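You operate a simulated robot arm through the tools that you are given. There is no shell and no other tool.

Carry out the task below with a simulated robot arm. There is one attempt and no reset: what you move stays moved.

## Task
Brush the black ankle boot on the board clean and press the white paper wad in.
Fine: the green brush does it and goes back. Set down upright: green brush. What is to be rubbed or washed off counts as gone when no trace of it is left.

The check looks at the end state, three seconds after you hand in, the way a careful person would. Anything else that was tipped, shoved, dropped, spilled or broken makes it a failure.

## Robot
A 7-joint arm with a two-finger parallel gripper, fixed in place. Base frame: the origin is at the foot of the arm, x ahead of it, y to its left, z up. Units: mm, degrees, N and s.
Its first joint turns from -132.0 to 132.0 degrees. Payload 3.91 kg.
The TCP is the grasp point between the finger pads, 30 mm short of the fingertips. In the tool frame z runs along the fingers and y along their closing line. The gripper opens to 110 mm. The fingers are 20 mm wide and 10 mm thick; the gripper's body (48 by 112 mm) begins 55 mm behind the TCP.
Orientation is that of the tool frame in the base frame, as [roll, pitch, yaw] about the fixed x, y, z axes, in that order (R = Rz(yaw) Ry(pitch) Rx(roll)). With the fingers straight down and closing along the base's y, the tool's x points along the base's -x, its y along +y and its z along -z.

## Interface
- The arm moves only by the tool apply_moves. Its argument "targets" is a list of rows, each a list of 3 entries, a list of its own where there are three numbers: the turn, a rotation vector about the tool's x, y, z in degrees, then the shift along the tool's x, y, z in m, then the closure, from 0 (fully open) to 1 (shut). In form: [[[rx, ry, rz], [dx, dy, dz], hand], ...]. A call has 1 to 20 rows; each row is the pose to reach, as a shift and turn from the pose commanded when the call began, along the tool's axes at that moment. A row lasts 0.2 s, in which the tool goes at most 50 mm and 8.6 degrees; a call with a longer step from one row to the next is refused whole, and so is a gripper value outside its range. A pose out of reach is approached as far as the arm can. The call stops where the force on the tool passes 40 N (or 10 N more than at its start, if that is more) or the arm is blocked; 0.2 s more then pass. Each finger travels about 108 mm/s and halts on what it meets, pressing with about 38 N; the grip force reading is that of the motor and also rises with nothing between the fingers. The clock runs only during rows and for 0.2 s after the last one: add rows that repeat a pose to give the fingers time. It gives the time, the measured TCP pose, the force on the tool (base axes), the opening and the grip force at its end, in the units of the frame above (readings bear some noise), with the torque about the TCP (base axes, N m) and any sound that the robot's microphone picked up.
- Cameras (640 x 400 px; columns grow to the right, rows downward): "scene" is fixed at [402, 651.5, 1421.6]; the picture's right is [0.96, -0.29, 0.00], its down [-0.02, -0.08, -1.00] and it looks along [0.29, 0.95, -0.08] (base axes); focal length 214 px, centre (320, 200). "wrist" rides on the gripper at [72, 17, -103] in the tool frame; the picture's right is [-0.23, 0.97, 0.00], its down [-0.76, -0.18, -0.62] and it looks along [-0.61, -0.14, 0.78] (tool axes); focal length 222 px, centre (320, 200). There is no depth. A picture from a camera that has moved, and an enlarged one, comes with that camera's place and axes in the base frame and with its lens.
- grab_frame(camera): a new picture of that camera. No time passes.
- inspect(camera, box): a new picture of the part [left, top, right, bottom] of that camera's present view, enlarged. No time passes.
- sign_off(): hands the job in; it is judged then, once.

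Nothing tells you positions but the pictures and the camera data. Unless the task says otherwise, let go and move clear before handing in.

The tools are called as a command line: name --argument value ..., lists and objects as JSON in quotes. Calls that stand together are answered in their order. apply_moves: Moves the arm, as the interface text tells. Its arguments: {"type":"object","properties":{"targets":{"type":"array","items":{"type":"array"}}},"required":["targets"]} The other tools are called the same way: grab_frame (camera) takes a picture; inspect (camera, box) takes an enlarged picture of a part of a camera's view; sign_off () hands the job in.

At the start:

```text
time_s: 0.0
eef_pos: [340.8, 442.1, 1309.9]
tcp_rot: [-179.9, -0.1, 179.9]
ft_force: [-0.8, 0.9, 0.5]
wrist_torque: [0.0, 0.02, -0.01]
grip_width: 110.2
grasp_force: 0.1
```

scene: 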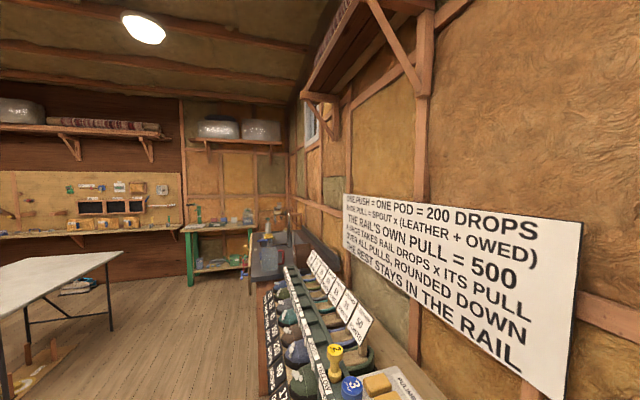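
wrist: 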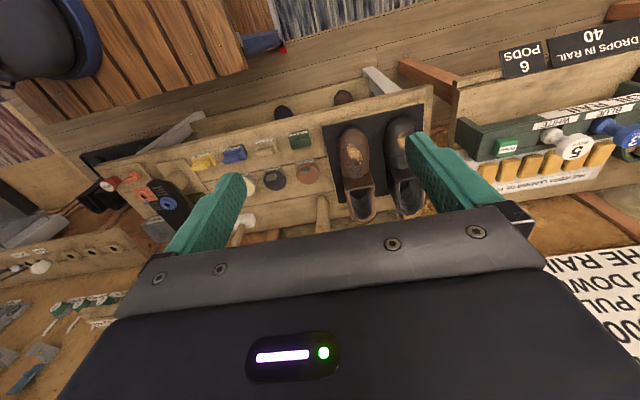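

I see a workbench below the gripper with a board carrying boots, some brushes and coloured pieces, but the details are small. I'll look closer with both cameras before moving anything.

inspect --camera "wrist" --box '[80, 60, 440, 285]'

inspect --camera "wrist" --box '[320, 80, 440, 230]'

inspect --camera "scene" --box '[240, 230, 440, 400]'

inspect --camera "wrist" --box '[430, 0, 640, 200]'

```text
1.78 times, centred on (260, 172) of wrist
camera zoom: at [265.7, 458.9, 1413.2], right [0.23, 0.97, 0.0], down [0.76, -0.18, 0.62], along [0.61, -0.14, -0.78], focal length 395 px, centre (427, 249)
```

zoom: 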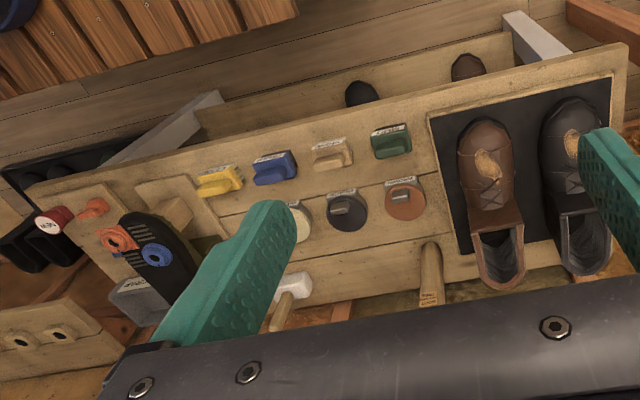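

```text
2.67 times, centred on (380, 155) of wrist
camera zoom: at [265.7, 458.9, 1413.2], right [0.23, 0.97, 0.0], down [0.76, -0.18, 0.62], along [0.61, -0.14, -0.78], focal length 592 px, centre (160, 320)
```

zoom: 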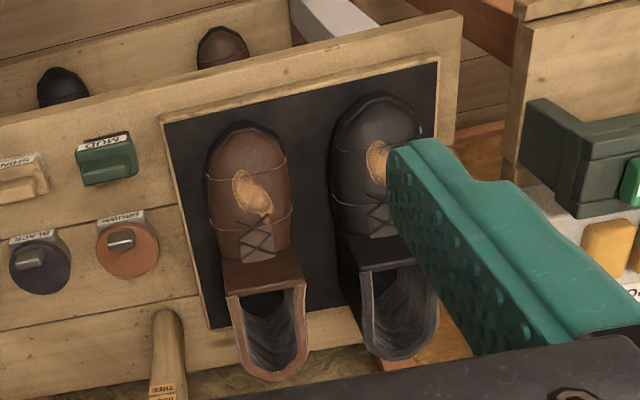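

```text
2.35 times, centred on (340, 315) of scene
camera zoom: at [402.0, 651.5, 1421.6], right [0.96, -0.29, 0.0], down [-0.02, -0.08, -1.0], along [0.29, 0.95, -0.08], focal length 505 px, centre (273, -71)
```

zoom: 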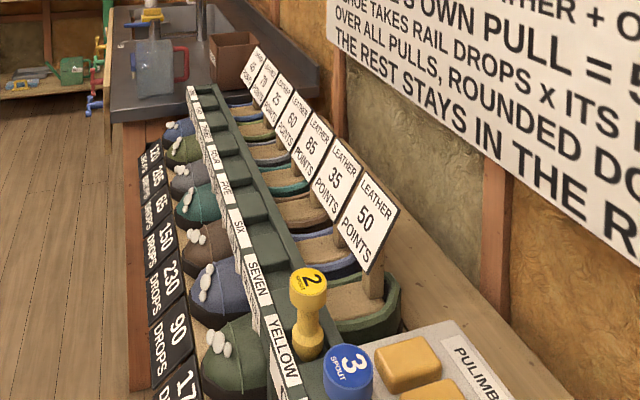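

```text
2.00 times, centred on (535, 100) of wrist
camera zoom: at [265.7, 458.9, 1413.2], right [0.23, 0.97, 0.0], down [0.76, -0.18, 0.62], along [0.61, -0.14, -0.78], focal length 444 px, centre (-110, 400)
```

zoom: 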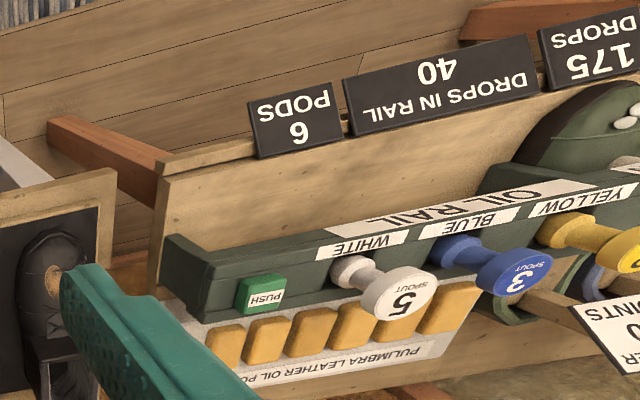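

The wrist picture is upside-down relative to the room: boots stand on a black mat with toes towards the base, and a rack of brushes (green one labelled MUD) sits to their right side in the world. I'll move sideways in free air to get a second viewpoint for depth.

apply_moves --targets '[[[0, 0, 0], [0, 0.04, 0], 0], [[0, 0, 0], [0, 0.08, 0], 0], [[0, 0, 0], [0, 0.12, 0], 0], [[0, 0, 0], [0, 0.12, 0], 0]]'

grab_frame --camera "wrist"

inspect --camera "wrist" --box '[60, 60, 380, 260]'

```text
time_s: 1.0
eef_pos: [340.6, 563.9, 1310.2]
tcp_rot: [-180.0, 0.0, 179.9]
ft_force: [0.5, -0.1, 0.7]
wrist_torque: [0.02, -0.01, 0.01]
grip_width: 109.9
grasp_force: 0.1
```

```text
taken
camera wrist: at [266.2, 579.9, 1413.2], right [0.23, 0.97, 0.0], down [0.76, -0.18, 0.62], along [0.61, -0.14, -0.78], focal length 222 px, centre (320, 200)
```

wrist: 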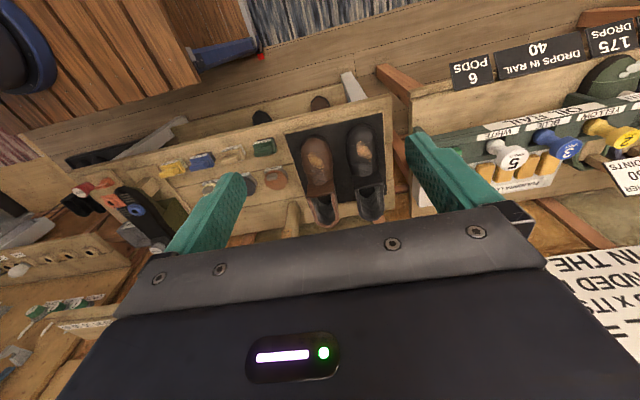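

```text
2.00 times, centred on (220, 160) of wrist
camera zoom: at [266.2, 579.9, 1413.2], right [0.23, 0.97, 0.0], down [0.76, -0.18, 0.62], along [0.61, -0.14, -0.78], focal length 444 px, centre (520, 280)
```

zoom: 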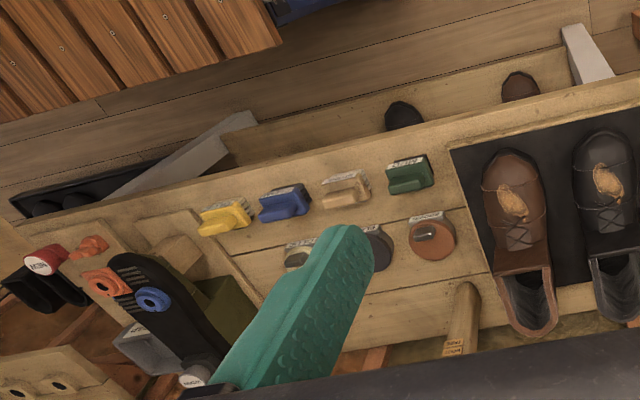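

Triangulating gives the green MUD brush near (538, 331, 736) and the black boot's toe near (620, 648, 739), so the surface is about z≈700. I still need to find the white wad, so I'll come lower for a closer look over the brush rack.

apply_moves --targets '[[[0, 0, 0], [-0.01, -0.023, 0.037], 0], [[0, 0, 0], [-0.02, -0.046, 0.074], 0], [[0, 0, 0], [-0.03, -0.069, 0.111], 0], [[0, 0, 0], [-0.04, -0.092, 0.148], 0], [[0, 0, 0], [-0.05, -0.115, 0.185], 0], [[0, 0, 0], [-0.06, -0.138, 0.222], 0], [[0, 0, 0], [-0.07, -0.161, 0.259], 0], [[0, 0, 0], [-0.07, -0.161, 0.259], 0]]'

grab_frame --camera "wrist"

inspect --camera "wrist" --box '[0, 100, 240, 300]'

inspect --camera "wrist" --box '[200, 50, 440, 250]'

```text
time_s: 2.8
eef_pos: [408.8, 400.6, 1052.2]
tcp_rot: [-179.9, 0.0, -180.0]
ft_force: [0.0, 0.1, 0.1]
wrist_torque: [-0.02, 0.01, 0.02]
grip_width: 109.8
grasp_force: 0.0
```

```text
taken
camera wrist: at [335.1, 417.7, 1154.8], right [0.23, 0.97, 0.0], down [0.76, -0.18, 0.62], along [0.61, -0.14, -0.78], focal length 222 px, centre (320, 200)
```

wrist: 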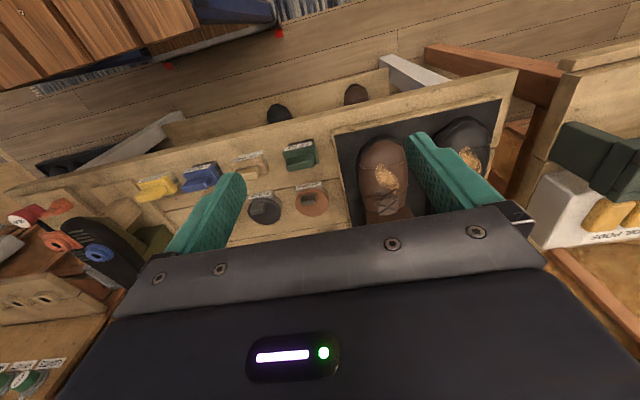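

```text
2.00 times, centred on (120, 200) of wrist
camera zoom: at [335.1, 417.7, 1154.8], right [0.23, 0.97, 0.0], down [0.76, -0.18, 0.62], along [0.61, -0.14, -0.78], focal length 444 px, centre (720, 200)
```

zoom: 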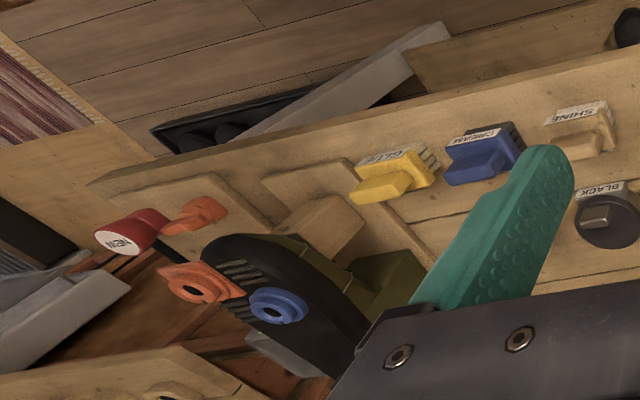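

```text
2.00 times, centred on (320, 150) of wrist
camera zoom: at [335.1, 417.7, 1154.8], right [0.23, 0.97, 0.0], down [0.76, -0.18, 0.62], along [0.61, -0.14, -0.78], focal length 444 px, centre (320, 300)
```

zoom: 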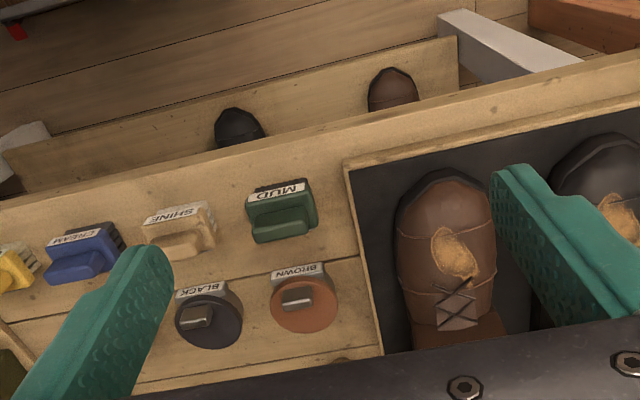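

The four brushes read GLUE (yellow), CREAM (blue), SHINE (beige) and MUD (green), with polish tins behind them. The far side of the bench is still hidden, so I'll advance over it at the same safe height.

apply_moves --targets '[[[0, 0, 0], [-0.045, -0.01, 0], 0], [[0, 0, 0], [-0.09, -0.02, 0], 0], [[0, 0, 0], [-0.135, -0.03, 0], 0], [[0, 0, 0], [-0.18, -0.04, 0], 0], [[0, 0, 0], [-0.18, -0.04, 0], 0]]'

grab_frame --camera "wrist"

inspect --camera "wrist" --box '[200, 50, 440, 250]'

inspect --camera "wrist" --box '[0, 50, 240, 250]'

```text
time_s: 4.0
eef_pos: [590.9, 359.4, 1051.3]
tcp_rot: [179.9, 0.0, -179.9]
ft_force: [-0.3, 0.1, 0.2]
wrist_torque: [0.02, -0.04, -0.01]
grip_width: 109.7
grasp_force: 0.1
```

```text
taken
camera wrist: at [517.5, 376.3, 1154.6], right [0.23, 0.97, 0.0], down [0.76, -0.18, 0.62], along [0.61, -0.14, -0.78], focal length 222 px, centre (320, 200)
```

wrist: 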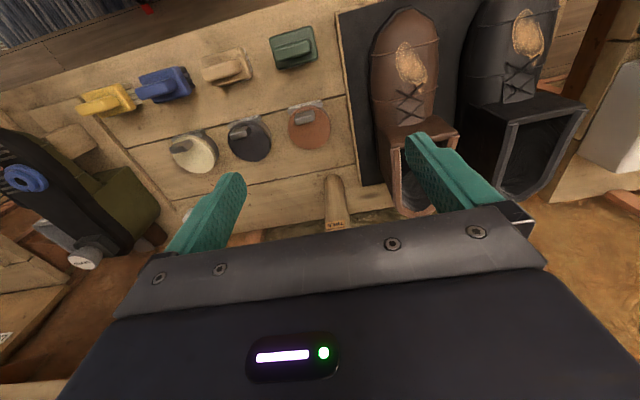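

```text
2.00 times, centred on (320, 150) of wrist
camera zoom: at [517.5, 376.3, 1154.6], right [0.23, 0.97, 0.0], down [0.76, -0.18, 0.62], along [0.61, -0.14, -0.78], focal length 444 px, centre (320, 300)
```

zoom: 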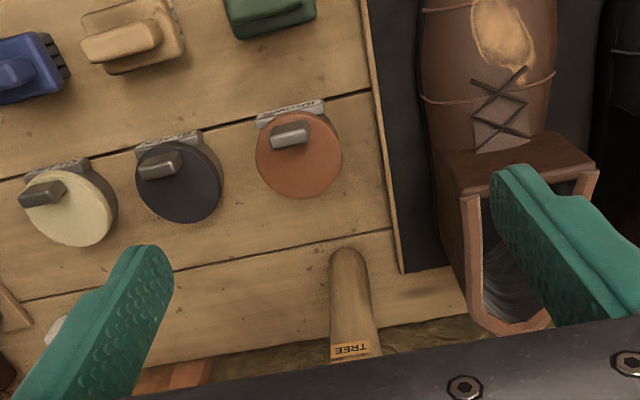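

```text
2.00 times, centred on (120, 150) of wrist
camera zoom: at [517.5, 376.3, 1154.6], right [0.23, 0.97, 0.0], down [0.76, -0.18, 0.62], along [0.61, -0.14, -0.78], focal length 444 px, centre (720, 300)
```

zoom: 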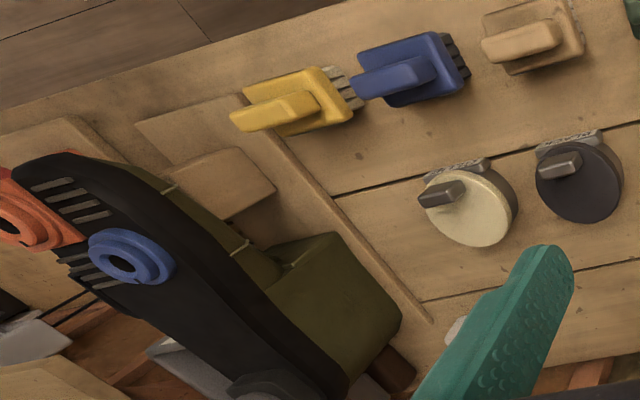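

The boots stand upright with open shafts at their far (+x) end, and there's a wooden "TREE" handle and a partly hidden white item near the back edge. I'll shift toward −y and further out to see that white item.

apply_moves --targets '[[[0, 0, 0], [-0.02, -0.045, 0], 0], [[0, 0, 0], [-0.04, -0.09, 0], 0], [[0, 0, 0], [-0.06, -0.135, 0], 0], [[0, 0, 0], [-0.08, -0.18, 0], 0], [[0, 0, 0], [-0.08, -0.18, 0], 0]]'

grab_frame --camera "wrist"

inspect --camera "wrist" --box '[200, 50, 440, 250]'

inspect --camera "wrist" --box '[0, 50, 240, 250]'

inspect --camera "wrist" --box '[400, 50, 640, 250]'

```text
time_s: 5.2
eef_pos: [671.0, 181.6, 1050.2]
tcp_rot: [180.0, 0.0, 180.0]
ft_force: [0.9, -0.3, 0.2]
wrist_torque: [0.01, -0.01, 0.03]
grip_width: 109.9
grasp_force: 0.1
```

```text
taken
camera wrist: at [596.7, 197.8, 1155.1], right [0.23, 0.97, 0.0], down [0.76, -0.18, 0.62], along [0.61, -0.14, -0.78], focal length 222 px, centre (320, 200)
```

wrist: 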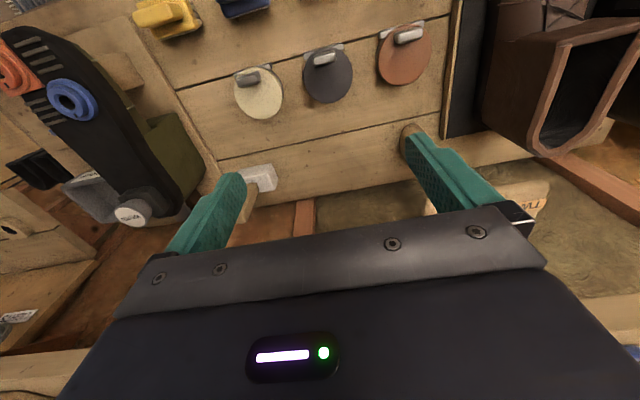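

```text
2.00 times, centred on (320, 150) of wrist
camera zoom: at [596.7, 197.8, 1155.1], right [0.23, 0.97, 0.0], down [0.76, -0.18, 0.62], along [0.61, -0.14, -0.78], focal length 444 px, centre (320, 300)
```

zoom: 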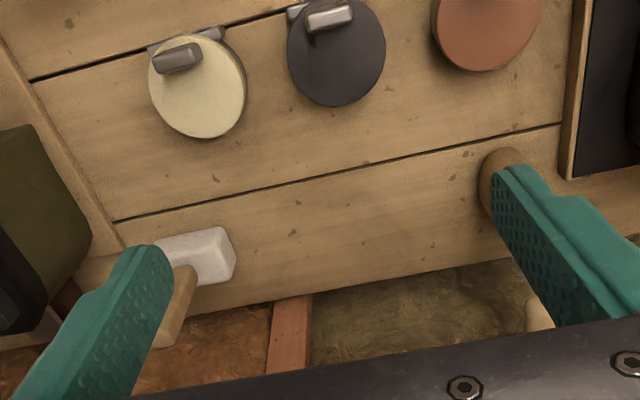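

```text
2.00 times, centred on (120, 150) of wrist
camera zoom: at [596.7, 197.8, 1155.1], right [0.23, 0.97, 0.0], down [0.76, -0.18, 0.62], along [0.61, -0.14, -0.78], focal length 444 px, centre (720, 300)
```

zoom: 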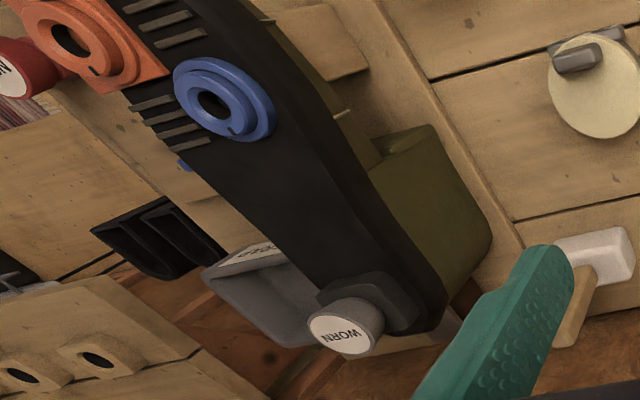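

```text
2.00 times, centred on (520, 150) of wrist
camera zoom: at [596.7, 197.8, 1155.1], right [0.23, 0.97, 0.0], down [0.76, -0.18, 0.62], along [0.61, -0.14, -0.78], focal length 444 px, centre (-80, 300)
```

zoom: 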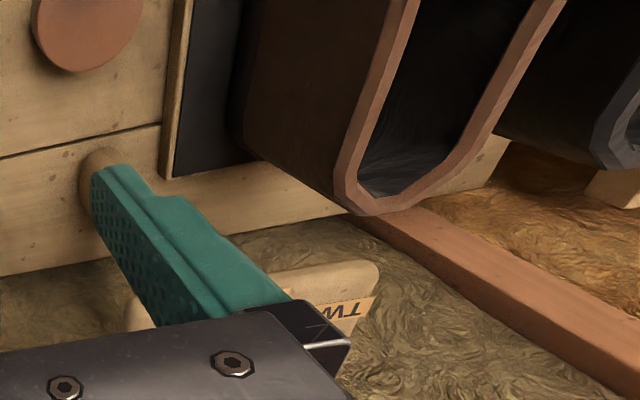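

The white item here is only a mallet head at the back corner, not the paper wad; brown boot's shaft rim is about z≈885. I'll look over the left/back area behind the boots for the wad.

apply_moves --targets '[[[0, 0, 0], [0.005, 0.045, -0.01], 0], [[0, 0, 0], [0.01, 0.09, -0.02], 0], [[0, 0, 0], [0.015, 0.135, -0.03], 0], [[0, 0, 0], [0.02, 0.18, -0.04], 0], [[0, 0, 0], [0.025, 0.225, -0.05], 0], [[0, 0, 0], [0.03, 0.27, -0.05], 0], [[0, 0, 0], [0.035, 0.315, -0.05], 0], [[0, 0, 0], [0.04, 0.36, -0.05], 0], [[0, 0, 0], [0.04, 0.36, -0.05], 0]]'

grab_frame --camera "wrist"

inspect --camera "wrist" --box '[200, 50, 440, 250]'

inspect --camera "wrist" --box '[0, 50, 240, 250]'

inspect --camera "wrist" --box '[400, 50, 640, 250]'

```text
time_s: 7.2
eef_pos: [630.6, 539.1, 1100.9]
tcp_rot: [180.0, -0.1, 179.9]
ft_force: [0.5, 1.1, -0.4]
wrist_torque: [0.0, -0.01, -0.03]
grip_width: 110.0
grasp_force: 0.1
```

```text
taken
camera wrist: at [556.0, 557.5, 1204.5], right [0.23, 0.97, 0.0], down [0.76, -0.18, 0.62], along [0.61, -0.14, -0.78], focal length 222 px, centre (320, 200)
```

wrist: 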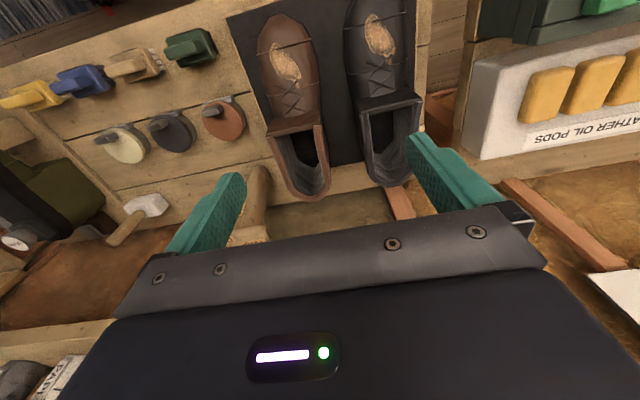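

```text
2.00 times, centred on (320, 150) of wrist
camera zoom: at [556.0, 557.5, 1204.5], right [0.23, 0.97, 0.0], down [0.76, -0.18, 0.62], along [0.61, -0.14, -0.78], focal length 444 px, centre (320, 300)
```

zoom: 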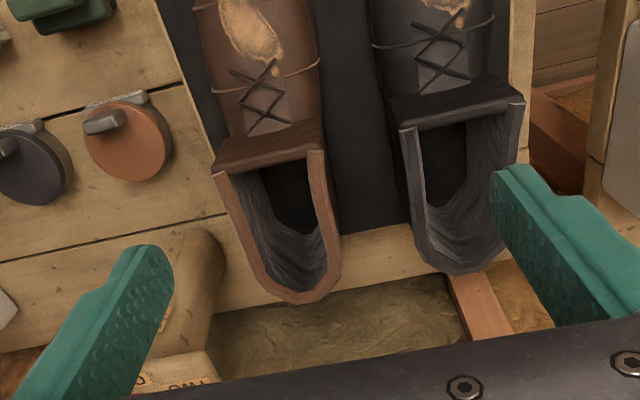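

```text
2.00 times, centred on (120, 150) of wrist
camera zoom: at [556.0, 557.5, 1204.5], right [0.23, 0.97, 0.0], down [0.76, -0.18, 0.62], along [0.61, -0.14, -0.78], focal length 444 px, centre (720, 300)
```

zoom: 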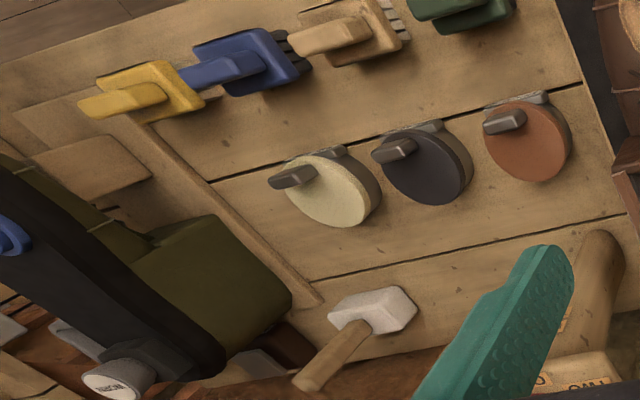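

```text
2.00 times, centred on (520, 150) of wrist
camera zoom: at [556.0, 557.5, 1204.5], right [0.23, 0.97, 0.0], down [0.76, -0.18, 0.62], along [0.61, -0.14, -0.78], focal length 444 px, centre (-80, 300)
```

zoom: 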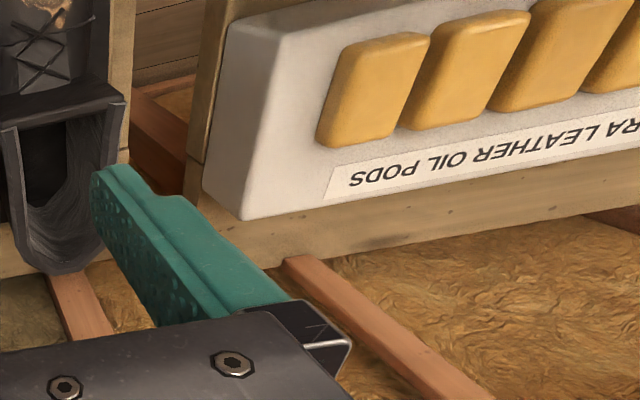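

The mallet stands on the board and behind it is the wall; at the lower-left of the last picture I can just see a "PAPE…" label. I'll look at that corner, then turn the tool to look toward −y.

inspect --camera "wrist" --box '[0, 290, 180, 400]'

apply_moves --targets '[[[0, 0, 8], [0, -0.04, 0], 0], [[0, 0, 16], [0, -0.08, 0], 0], [[0, 0, 24], [0, -0.12, 0], 0], [[0, 0, 32], [0, -0.16, 0], 0], [[0, 0, 40], [0, -0.2, 0], 0], [[0, 0, 48], [0, -0.24, 0], 0], [[0, 0, 56], [0, -0.28, 0], 0], [[0, 0, 56], [0, -0.28, 0], 0]]'

grab_frame --camera "wrist"

```text
3.56 times, centred on (90, 345) of wrist
camera zoom: at [556.0, 557.5, 1204.5], right [0.23, 0.97, 0.0], down [0.76, -0.18, 0.62], along [0.61, -0.14, -0.78], focal length 790 px, centre (1138, -316)
```

zoom: 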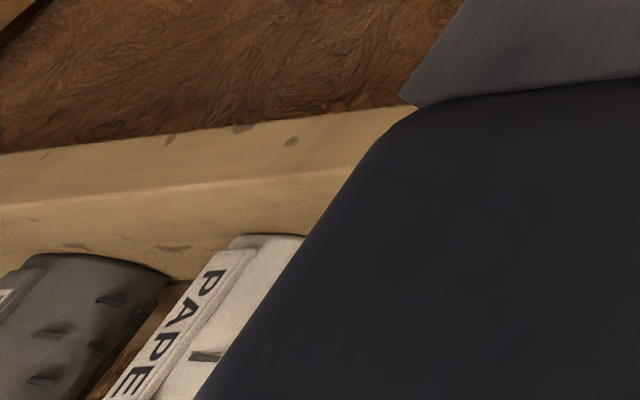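

```text
time_s: 9.0
eef_pos: [629.5, 259.3, 1100.3]
tcp_rot: [180.0, 0.0, 123.8]
ft_force: [0.0, -0.3, -0.1]
wrist_torque: [0.01, 0.03, 0.02]
grip_width: 109.7
grasp_force: 0.1
```

```text
taken
camera wrist: at [602.2, 329.0, 1204.0], right [0.94, 0.35, 0.0], down [0.28, -0.73, 0.62], along [0.22, -0.58, -0.78], focal length 222 px, centre (320, 200)
```

wrist: 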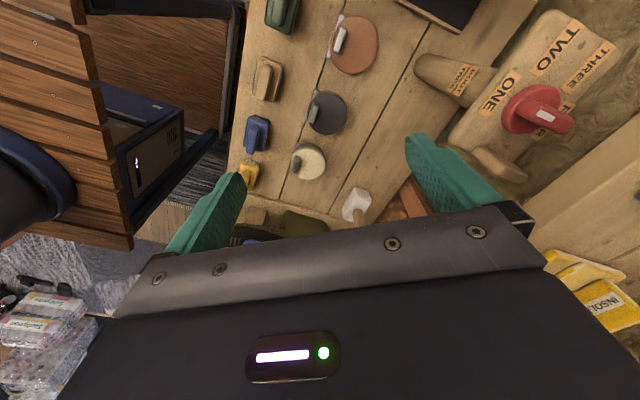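

I found a boot-tree block (ONE/TWO/THREE with a red knob) and, on a higher shelf against the wall, labelled pads (INSOLE, PAPER). I'll back off and up, restoring the yaw, so I can view that shelf from the front.

apply_moves --targets '[[[0, 0, -8], [-0.012, -0.034, -0.029], 0], [[0, 0, -16], [-0.024, -0.067, -0.057], 0], [[0, 0, -24], [-0.035, -0.101, -0.086], 0], [[0, 0, -32], [-0.047, -0.134, -0.114], 0], [[0, 0, -40], [-0.059, -0.168, -0.143], 0], [[0, 0, -48], [-0.071, -0.201, -0.171], 0], [[0, 0, -56], [-0.082, -0.235, -0.2], 0], [[0, 0, -56], [-0.082, -0.235, -0.2], 0]]'

grab_frame --camera "wrist"

```text
time_s: 10.8
eef_pos: [478.7, 61.8, 1298.5]
tcp_rot: [-180.0, 0.0, -180.0]
ft_force: [0.6, -0.1, 0.2]
wrist_torque: [0.0, 0.0, -0.02]
grip_width: 109.9
grasp_force: 0.0
```

```text
taken
camera wrist: at [406.1, 77.8, 1402.3], right [0.23, 0.97, 0.0], down [0.76, -0.18, 0.62], along [0.61, -0.14, -0.78], focal length 222 px, centre (320, 200)
```

wrist: 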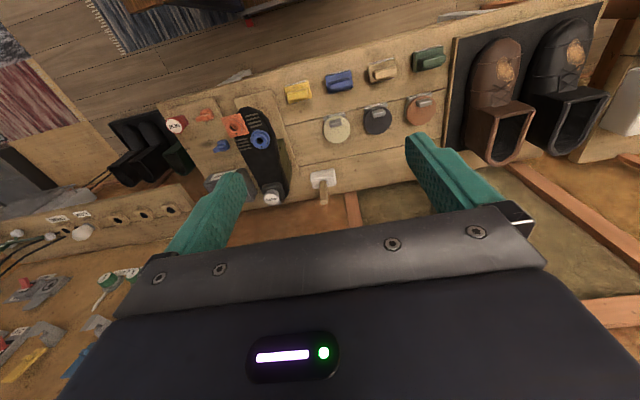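

Now I see the whole bench from the front; the wall shelf is hidden behind the gripper body. I'll tilt the tool forward about its y axis so the camera looks more horizontally at that shelf.

apply_moves --targets '[[[0, -8, 0], [0, 0, 0], 0], [[0, -16, 0], [0, 0, 0], 0], [[0, -24, 0], [0, 0, 0], 0], [[0, -32, 0], [0, 0, 0], 0], [[0, -40, 0], [0, 0, 0], 0], [[0, -40, 0], [0, 0, 0], 0]]'

grab_frame --camera "wrist"

inspect --camera "wrist" --box '[200, 50, 440, 250]'

inspect --camera "wrist" --box '[0, 50, 240, 250]'

inspect --camera "wrist" --box '[400, 50, 640, 250]'

```text
time_s: 12.2
eef_pos: [479.7, 59.9, 1301.0]
tcp_rot: [-180.0, 40.1, 180.0]
ft_force: [-0.1, 0.3, -1.1]
wrist_torque: [-0.01, -0.03, 0.0]
grip_width: 109.9
grasp_force: 0.1
```

```text
taken
camera wrist: at [357.1, 77.7, 1333.0], right [0.17, 0.97, 0.15], down [0.18, -0.18, 0.97], along [0.97, -0.14, -0.21], focal length 222 px, centre (320, 200)
```

wrist: 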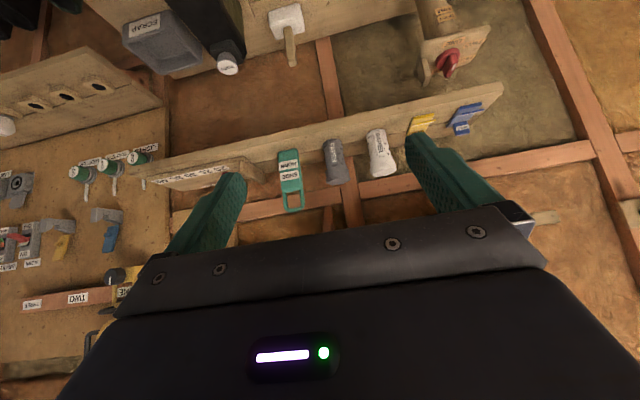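

```text
2.00 times, centred on (320, 150) of wrist
camera zoom: at [357.1, 77.7, 1333.0], right [0.17, 0.97, 0.15], down [0.18, -0.18, 0.97], along [0.97, -0.14, -0.21], focal length 444 px, centre (320, 300)
```

zoom: 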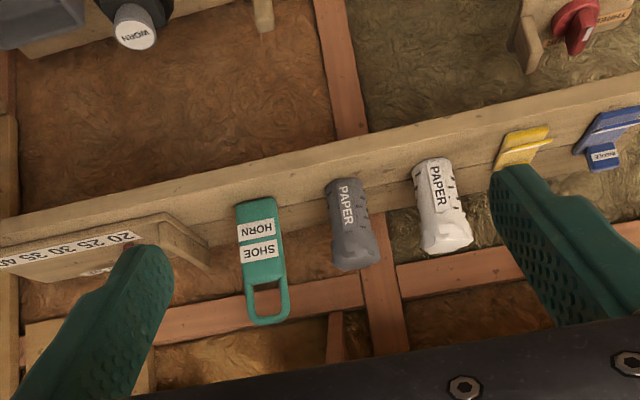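

```text
2.00 times, centred on (120, 150) of wrist
camera zoom: at [357.1, 77.7, 1333.0], right [0.17, 0.97, 0.15], down [0.18, -0.18, 0.97], along [0.97, -0.14, -0.21], focal length 444 px, centre (720, 300)
```

zoom: 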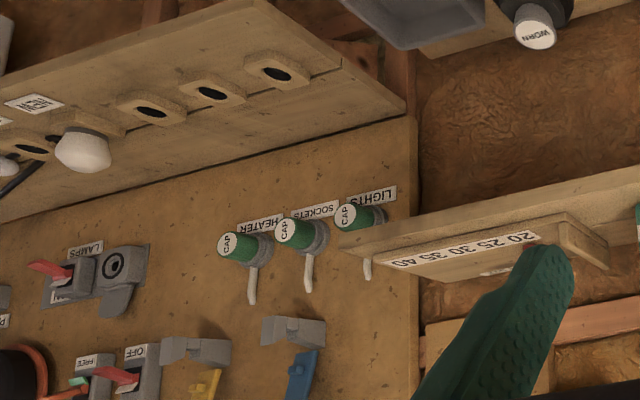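

```text
2.00 times, centred on (520, 150) of wrist
camera zoom: at [357.1, 77.7, 1333.0], right [0.17, 0.97, 0.15], down [0.18, -0.18, 0.97], along [0.97, -0.14, -0.21], focal length 444 px, centre (-80, 300)
```

zoom: 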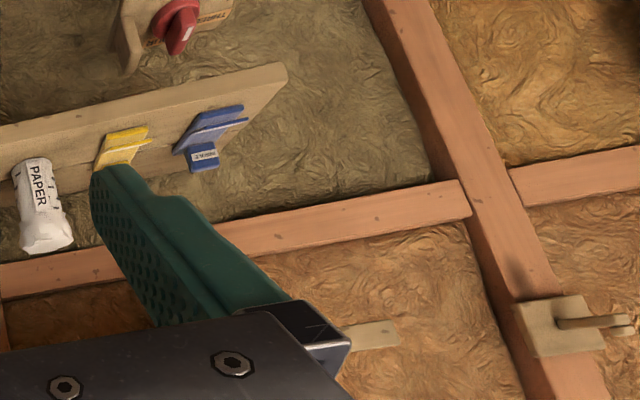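

The white PAPER wad stands on the wall shelf, next to a grey PAPER one, a shoe horn and some wedges. I'll shift sideways with the same tilt to triangulate it.

apply_moves --targets '[[[0, 0, 0], [0, 0.04, 0], 0], [[0, 0, 0], [0, 0.08, 0], 0], [[0, 0, 0], [0, 0.12, 0], 0], [[0, 0, 0], [0, 0.16, 0], 0], [[0, 0, 0], [0, 0.16, 0], 0]]'

grab_frame --camera "wrist"

inspect --camera "wrist" --box '[240, 80, 360, 180]'

inspect --camera "wrist" --box '[240, 0, 480, 150]'

```text
time_s: 13.4
eef_pos: [480.3, 221.8, 1301.5]
tcp_rot: [180.0, 40.0, 180.0]
ft_force: [0.9, -0.6, 0.2]
wrist_torque: [0.0, 0.0, 0.0]
grip_width: 110.3
grasp_force: 0.1
```

```text
taken
camera wrist: at [356.5, 238.9, 1334.9], right [0.17, 0.97, 0.15], down [0.18, -0.18, 0.97], along [0.97, -0.14, -0.21], focal length 222 px, centre (320, 200)
```

wrist: 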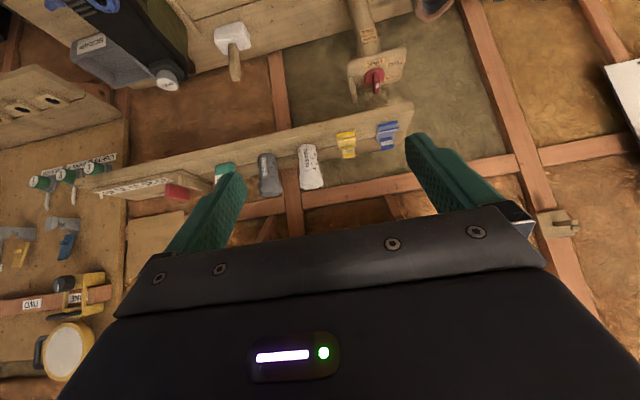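

```text
4.00 times, centred on (300, 130) of wrist
camera zoom: at [356.5, 238.9, 1334.9], right [0.17, 0.97, 0.15], down [0.18, -0.18, 0.97], along [0.97, -0.14, -0.21], focal length 888 px, centre (400, 480)
```

zoom: 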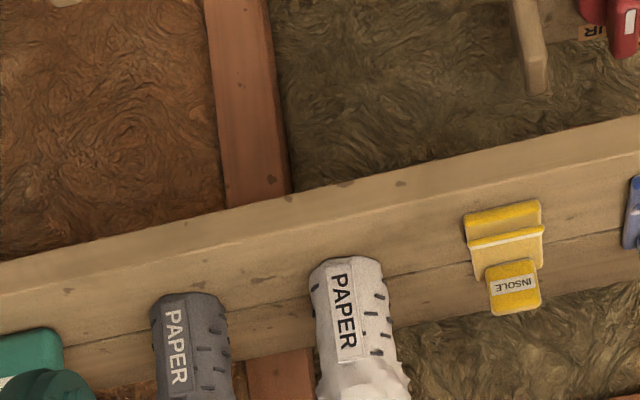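

```text
2.67 times, centred on (360, 75) of wrist
camera zoom: at [356.5, 238.9, 1334.9], right [0.17, 0.97, 0.15], down [0.18, -0.18, 0.97], along [0.97, -0.14, -0.21], focal length 592 px, centre (213, 533)
```

zoom: 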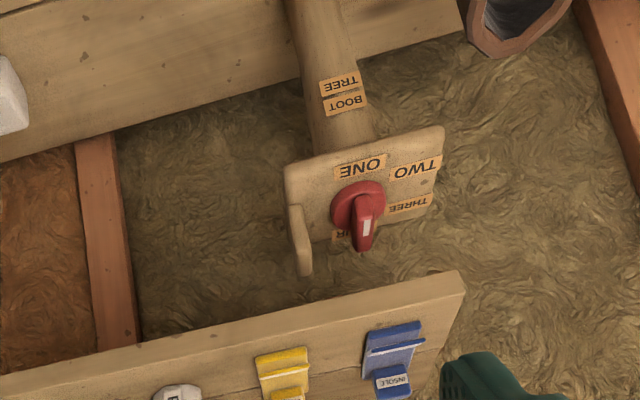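

Triangulation puts the white wad's front at about (815, 155, 1135), standing on the shelf at z≈1105, roughly 46 mm wide and 95 mm tall, with clear gaps to its neighbours. Next I'll level the tool and go down for a close look at the green brush.

apply_moves --targets '[[[0, 5, 0], [0.028, 0.0136, 0.0336], 0], [[0, 10, 0], [0.0564, 0.0272, 0.0672], 0], [[0, 15, 0], [0.0846, 0.0409, 0.1008], 0], [[0, 20, 0], [0.1129, 0.0545, 0.1345], 0], [[0, 25, 0], [0.1411, 0.0681, 0.1681], 0], [[0, 30, 0], [0.1693, 0.0818, 0.2017], 0], [[0, 35, 0], [0.1975, 0.0954, 0.2353], 0], [[0, 40, 0], [0.2257, 0.109, 0.2689], 0], [[0, 40, 0], [0.2257, 0.109, 0.2689], 0]]'

grab_frame --camera "wrist"

inspect --camera "wrist" --box '[270, 90, 390, 190]'

inspect --camera "wrist" --box '[400, 20, 640, 220]'

```text
time_s: 15.4
eef_pos: [481.0, 329.8, 949.5]
tcp_rot: [-179.9, 0.1, 180.0]
ft_force: [-0.2, 0.6, 0.1]
wrist_torque: [-0.01, 0.02, 0.0]
grip_width: 109.8
grasp_force: 0.1
```

```text
taken
camera wrist: at [406.4, 346.5, 1053.5], right [0.23, 0.97, 0.0], down [0.76, -0.18, 0.62], along [0.61, -0.14, -0.78], focal length 222 px, centre (320, 200)
```

wrist: 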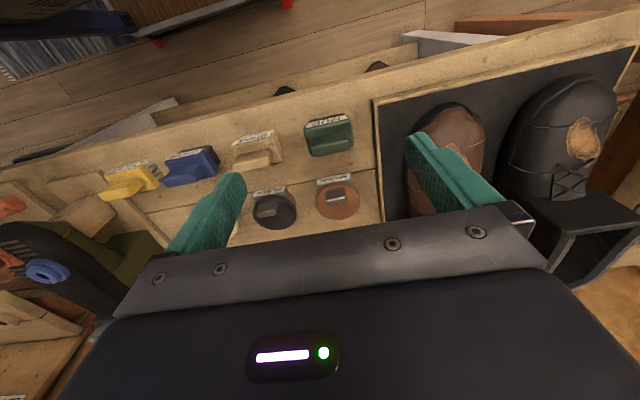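

```text
4.00 times, centred on (330, 140) of wrist
camera zoom: at [406.4, 346.5, 1053.5], right [0.23, 0.97, 0.0], down [0.76, -0.18, 0.62], along [0.61, -0.14, -0.78], focal length 888 px, centre (280, 440)
```

zoom: 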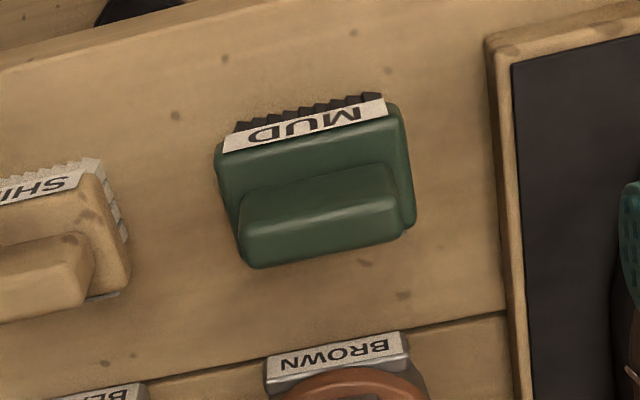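

```text
2.00 times, centred on (520, 120) of wrist
camera zoom: at [406.4, 346.5, 1053.5], right [0.23, 0.97, 0.0], down [0.76, -0.18, 0.62], along [0.61, -0.14, -0.78], focal length 444 px, centre (-80, 360)
```

zoom: 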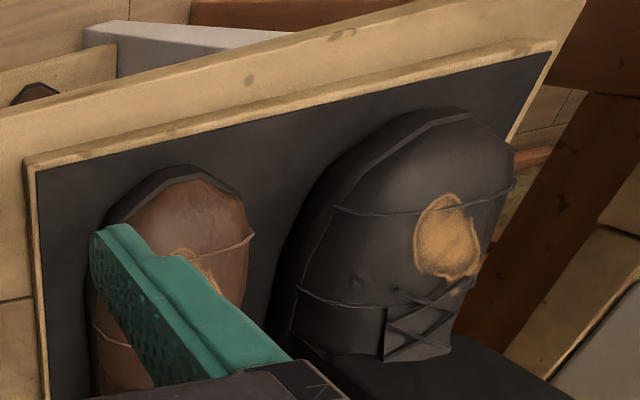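

The green brush has a block body with a ridge handle running along y (about 302 to 361), centred near (545, 331), bristles below; the mud patch on the black boot triangulates to about (595, 644, 786). I'll turn the tool −90° above the brush so the fingers close across the ridge, and look from there.

apply_moves --targets '[[[0, 0, -8], [-0.006, 0, 0.001], 0], [[0, 0, -16], [-0.012, 0, 0.002], 0], [[0, 0, -24], [-0.018, 0, 0.003], 0], [[0, 0, -32], [-0.024, 0, 0.004], 0], [[0, 0, -40], [-0.03, 0, 0.005], 0], [[0, 0, -48], [-0.036, 0, 0.006], 0], [[0, 0, -56], [-0.042, 0, 0.007], 0], [[0, 0, -64], [-0.048, 0, 0.008], 0], [[0, 0, -72], [-0.054, 0, 0.009], 0], [[0, 0, -80], [-0.06, 0, 0.01], 0], [[0, 0, -88], [-0.062, 0.001, 0.015], 0], [[0, 0, -90], [-0.063, 0.001, 0.02], 0], [[0, 0, -90], [-0.063, 0.001, 0.02], 0]]'

grab_frame --camera "wrist"

inspect --camera "wrist" --box '[260, 50, 380, 150]'

```text
time_s: 18.2
eef_pos: [544.2, 331.5, 929.1]
tcp_rot: [180.0, 0.0, -90.0]
ft_force: [-0.4, 0.9, 0.0]
wrist_torque: [-0.02, 0.03, 0.02]
grip_width: 110.1
grasp_force: 0.0
```

```text
taken
camera wrist: at [525.4, 258.6, 1033.5], right [-0.97, 0.23, 0.0], down [0.18, 0.76, 0.62], along [0.14, 0.61, -0.78], focal length 222 px, centre (320, 200)
```

wrist: 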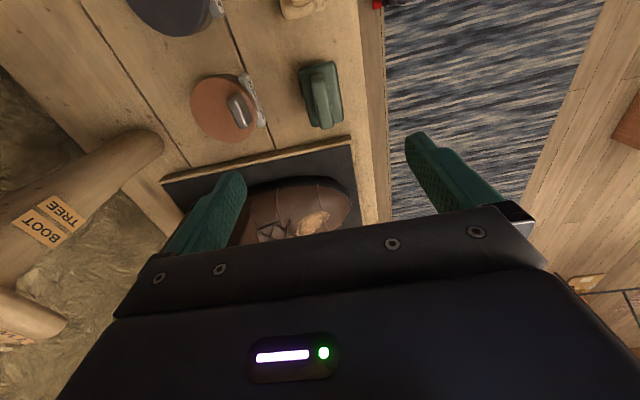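

```text
4.00 times, centred on (320, 100) of wrist
camera zoom: at [525.4, 258.6, 1033.5], right [-0.97, 0.23, 0.0], down [0.18, 0.76, 0.62], along [0.14, 0.61, -0.78], focal length 888 px, centre (320, 600)
```

zoom: 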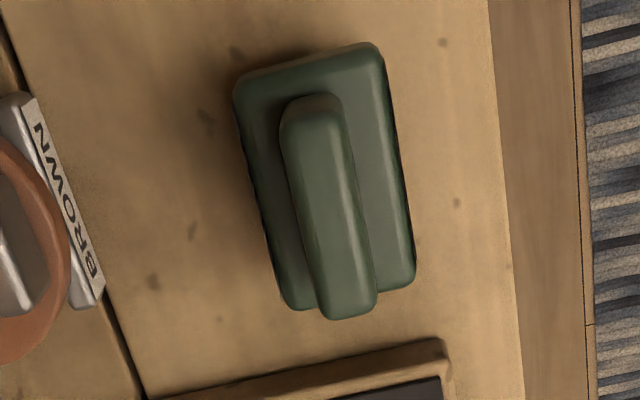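

From two views: board top z≈702, brush body spans x 518–560, y 296–365 with its top near z≈738, and the ridge handle is ~18 mm wide centred at (539, 330) with its top near z≈770. I'll descend part way with the fingers straddling the ridge and check.

apply_moves --targets '[[[0, 0, 0], [0.0005, 0.0025, 0.04], 0], [[0, 0, 0], [0.001, 0.005, 0.08], 0.2], [[0, 0, 0], [0.001, 0.0054, 0.115], 0.4], [[0, 0, 0], [0.001, 0.0054, 0.115], 0.4]]'

grab_frame --camera "wrist"

inspect --camera "wrist" --box '[220, 90, 420, 230]'

```text
time_s: 19.2
eef_pos: [537.3, 329.6, 815.2]
tcp_rot: [180.0, 0.0, -89.9]
ft_force: [0.3, -0.1, 0.3]
wrist_torque: [0.0, 0.03, 0.0]
grip_width: 66.1
grasp_force: 0.1
```

```text
taken
camera wrist: at [518.8, 256.9, 918.7], right [-0.97, 0.23, 0.0], down [0.18, 0.76, 0.62], along [0.14, 0.61, -0.78], focal length 222 px, centre (320, 200)
```

wrist: 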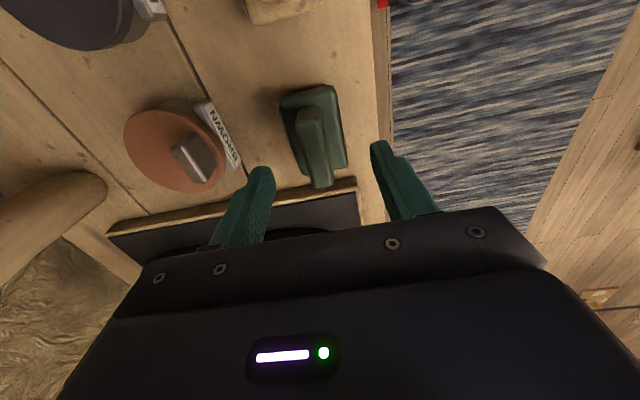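

```text
2.86 times, centred on (320, 160) of wrist
camera zoom: at [518.8, 256.9, 918.7], right [-0.97, 0.23, 0.0], down [0.18, 0.76, 0.62], along [0.14, 0.61, -0.78], focal length 635 px, centre (320, 314)
```

zoom: 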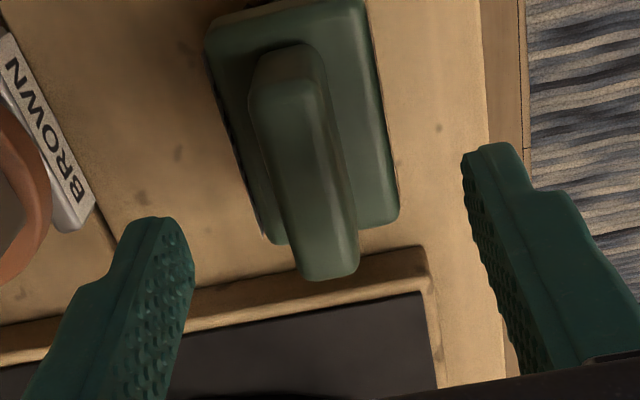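

The ridge is centred between the fingers. I'll lower to TCP z≈775, keeping fingertips just above the brush body, and close.

apply_moves --targets '[[[0, 0, 0], [0, -0.001, 0.02], 0.4], [[0, 0, 0], [0, -0.001, 0.04], 0.4], [[0, 0, 0], [0, -0.001, 0.04], 0.4]]'

inspect --camera "wrist" --box '[220, 90, 420, 230]'

```text
time_s: 20.0
eef_pos: [537.4, 329.0, 772.7]
tcp_rot: [-179.9, 0.1, -90.1]
ft_force: [0.2, -0.4, -1.0]
wrist_torque: [0.03, 0.01, -0.01]
grip_width: 65.8
grasp_force: 0.1
```

```text
2.86 times, centred on (320, 160) of wrist
camera zoom: at [519.8, 256.4, 877.5], right [-0.97, 0.23, 0.0], down [0.18, 0.76, 0.62], along [0.14, 0.61, -0.78], focal length 635 px, centre (320, 314)
```

zoom: 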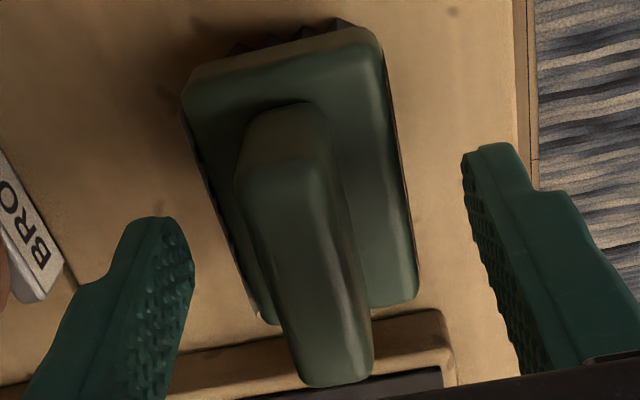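

The handle sits between the fingers, with fingertips clear of the body. Closing now.

apply_moves --targets '[[[0, 0, 0], [0, 0, 0], 0.8], [[0, 0, 0], [0, 0, 0], 1], [[0, 0, 0], [0, 0, 0], 1], [[0, 0, 0], [0, 0, 0], 1], [[0, 0, 0], [0, 0, 0], 1]]'

inspect --camera "wrist" --box '[220, 90, 420, 230]'

```text
time_s: 21.2
eef_pos: [538.1, 328.7, 774.1]
tcp_rot: [179.9, 0.0, -90.0]
ft_force: [-0.5, 0.4, 2.0]
wrist_torque: [0.07, -0.01, 0.04]
grip_width: 17.3
grasp_force: 37.7
```

```text
2.86 times, centred on (320, 160) of wrist
camera zoom: at [519.6, 256.4, 877.6], right [-0.97, 0.23, 0.0], down [0.18, 0.76, 0.62], along [0.14, 0.61, -0.78], focal length 635 px, centre (320, 314)
```

zoom: 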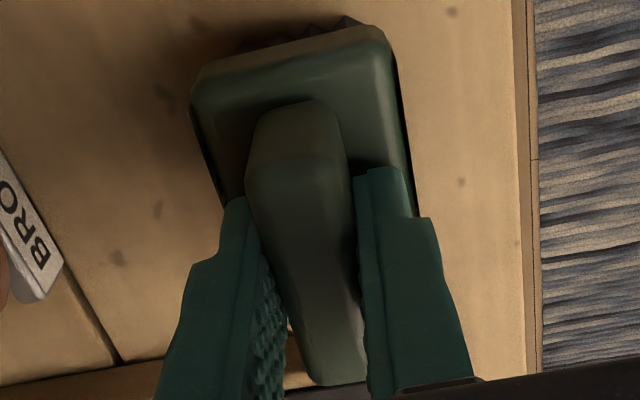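

Gripped at 17.3 mm with 37.7 N. Lifting straight up, then checking the boot from above.

apply_moves --targets '[[[0, 0, 0], [0, 0, -0.01], 1], [[0, 0, 0], [0, 0, -0.04], 1], [[0, 0, 0], [0, 0, -0.08], 1], [[0, 0, 0], [0, 0, -0.12], 1], [[0, 0, 0], [0, 0, -0.16], 1], [[0, 0, 0], [0, 0, -0.2], 1], [[0, 0, 0], [0, 0, -0.2], 1]]'

grab_frame --camera "wrist"

```text
time_s: 22.8
eef_pos: [539.5, 330.9, 974.4]
tcp_rot: [-180.0, 0.0, -90.0]
ft_force: [0.3, -0.2, -0.1]
wrist_torque: [-0.03, 0.0, 0.0]
grip_width: 0.0
grasp_force: 37.7
```

```text
taken
camera wrist: at [520.7, 258.3, 1078.7], right [-0.97, 0.23, 0.0], down [0.18, 0.76, 0.62], along [0.14, 0.61, -0.78], focal length 222 px, centre (320, 200)
```

wrist: 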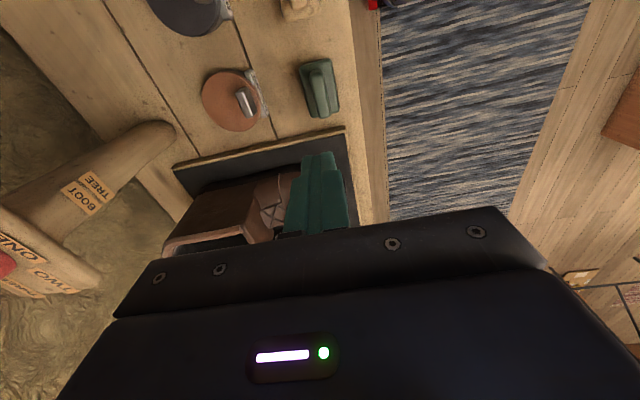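

The brush slipped out: the fingers are shut on nothing and the brush is still on the board. Let me look closely at whether it moved or tipped, and at the handle's shape.

inspect --camera "wrist" --box '[270, 40, 370, 130]'

inspect --camera "wrist" --box '[160, 0, 400, 200]'

```text
4.44 times, centred on (320, 85) of wrist
camera zoom: at [520.7, 258.3, 1078.7], right [-0.97, 0.23, 0.0], down [0.18, 0.76, 0.62], along [0.14, 0.61, -0.78], focal length 987 px, centre (320, 711)
```

zoom: 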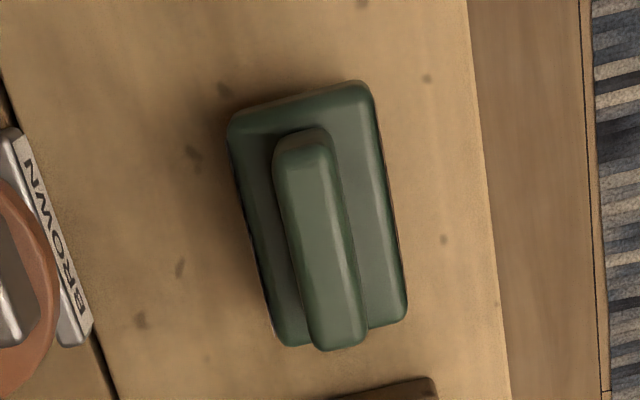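

```text
2.00 times, centred on (280, 100) of wrist
camera zoom: at [520.7, 258.3, 1078.7], right [-0.97, 0.23, 0.0], down [0.18, 0.76, 0.62], along [0.14, 0.61, -0.78], focal length 444 px, centre (400, 400)
```

zoom: 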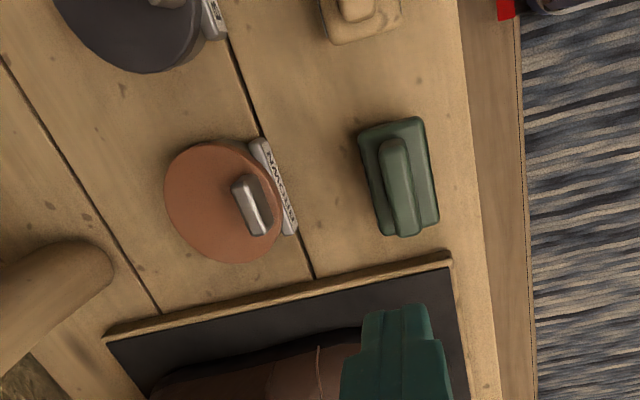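

The brush stands upright and essentially unmoved. I'll regrasp it a little deeper and lift very slowly while reading forces, to understand why it slipped.

apply_moves --targets '[[[0, 0, 0], [0, 0, 0], 0.4], [[0, 0, 0], [0, 0, 0.04], 0.4], [[0, 0, 0], [0, 0, 0.08], 0.4], [[0, 0, 0], [0, 0, 0.12], 0.4], [[0, 0, 0], [0, 0, 0.16], 0.4], [[0, 0, 0], [0, -0.0005, 0.19], 0.4], [[0, 0, 0], [0, -0.0005, 0.203], 0.4], [[0, 0, 0], [0, -0.0005, 0.203], 0.4]]'

inspect --camera "wrist" --box '[220, 90, 420, 230]'

```text
time_s: 24.6
eef_pos: [540.1, 329.8, 772.4]
tcp_rot: [-179.9, 0.0, -90.1]
ft_force: [0.5, -0.9, 0.2]
wrist_torque: [-0.05, -0.02, 0.0]
grip_width: 66.2
grasp_force: 0.0
```

```text
2.86 times, centred on (320, 160) of wrist
camera zoom: at [522.0, 258.0, 875.5], right [-0.97, 0.23, 0.0], down [0.18, 0.76, 0.62], along [0.14, 0.61, -0.78], focal length 635 px, centre (320, 314)
```

zoom: 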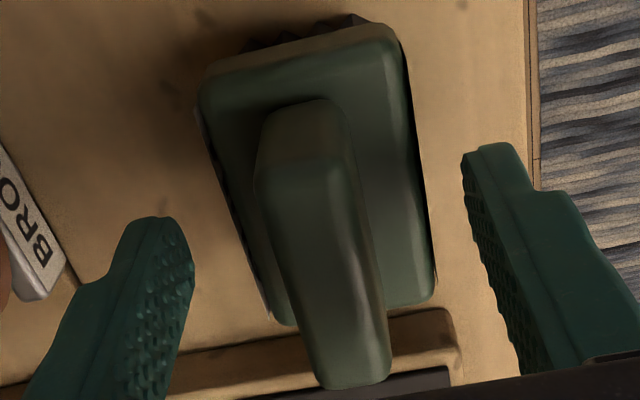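

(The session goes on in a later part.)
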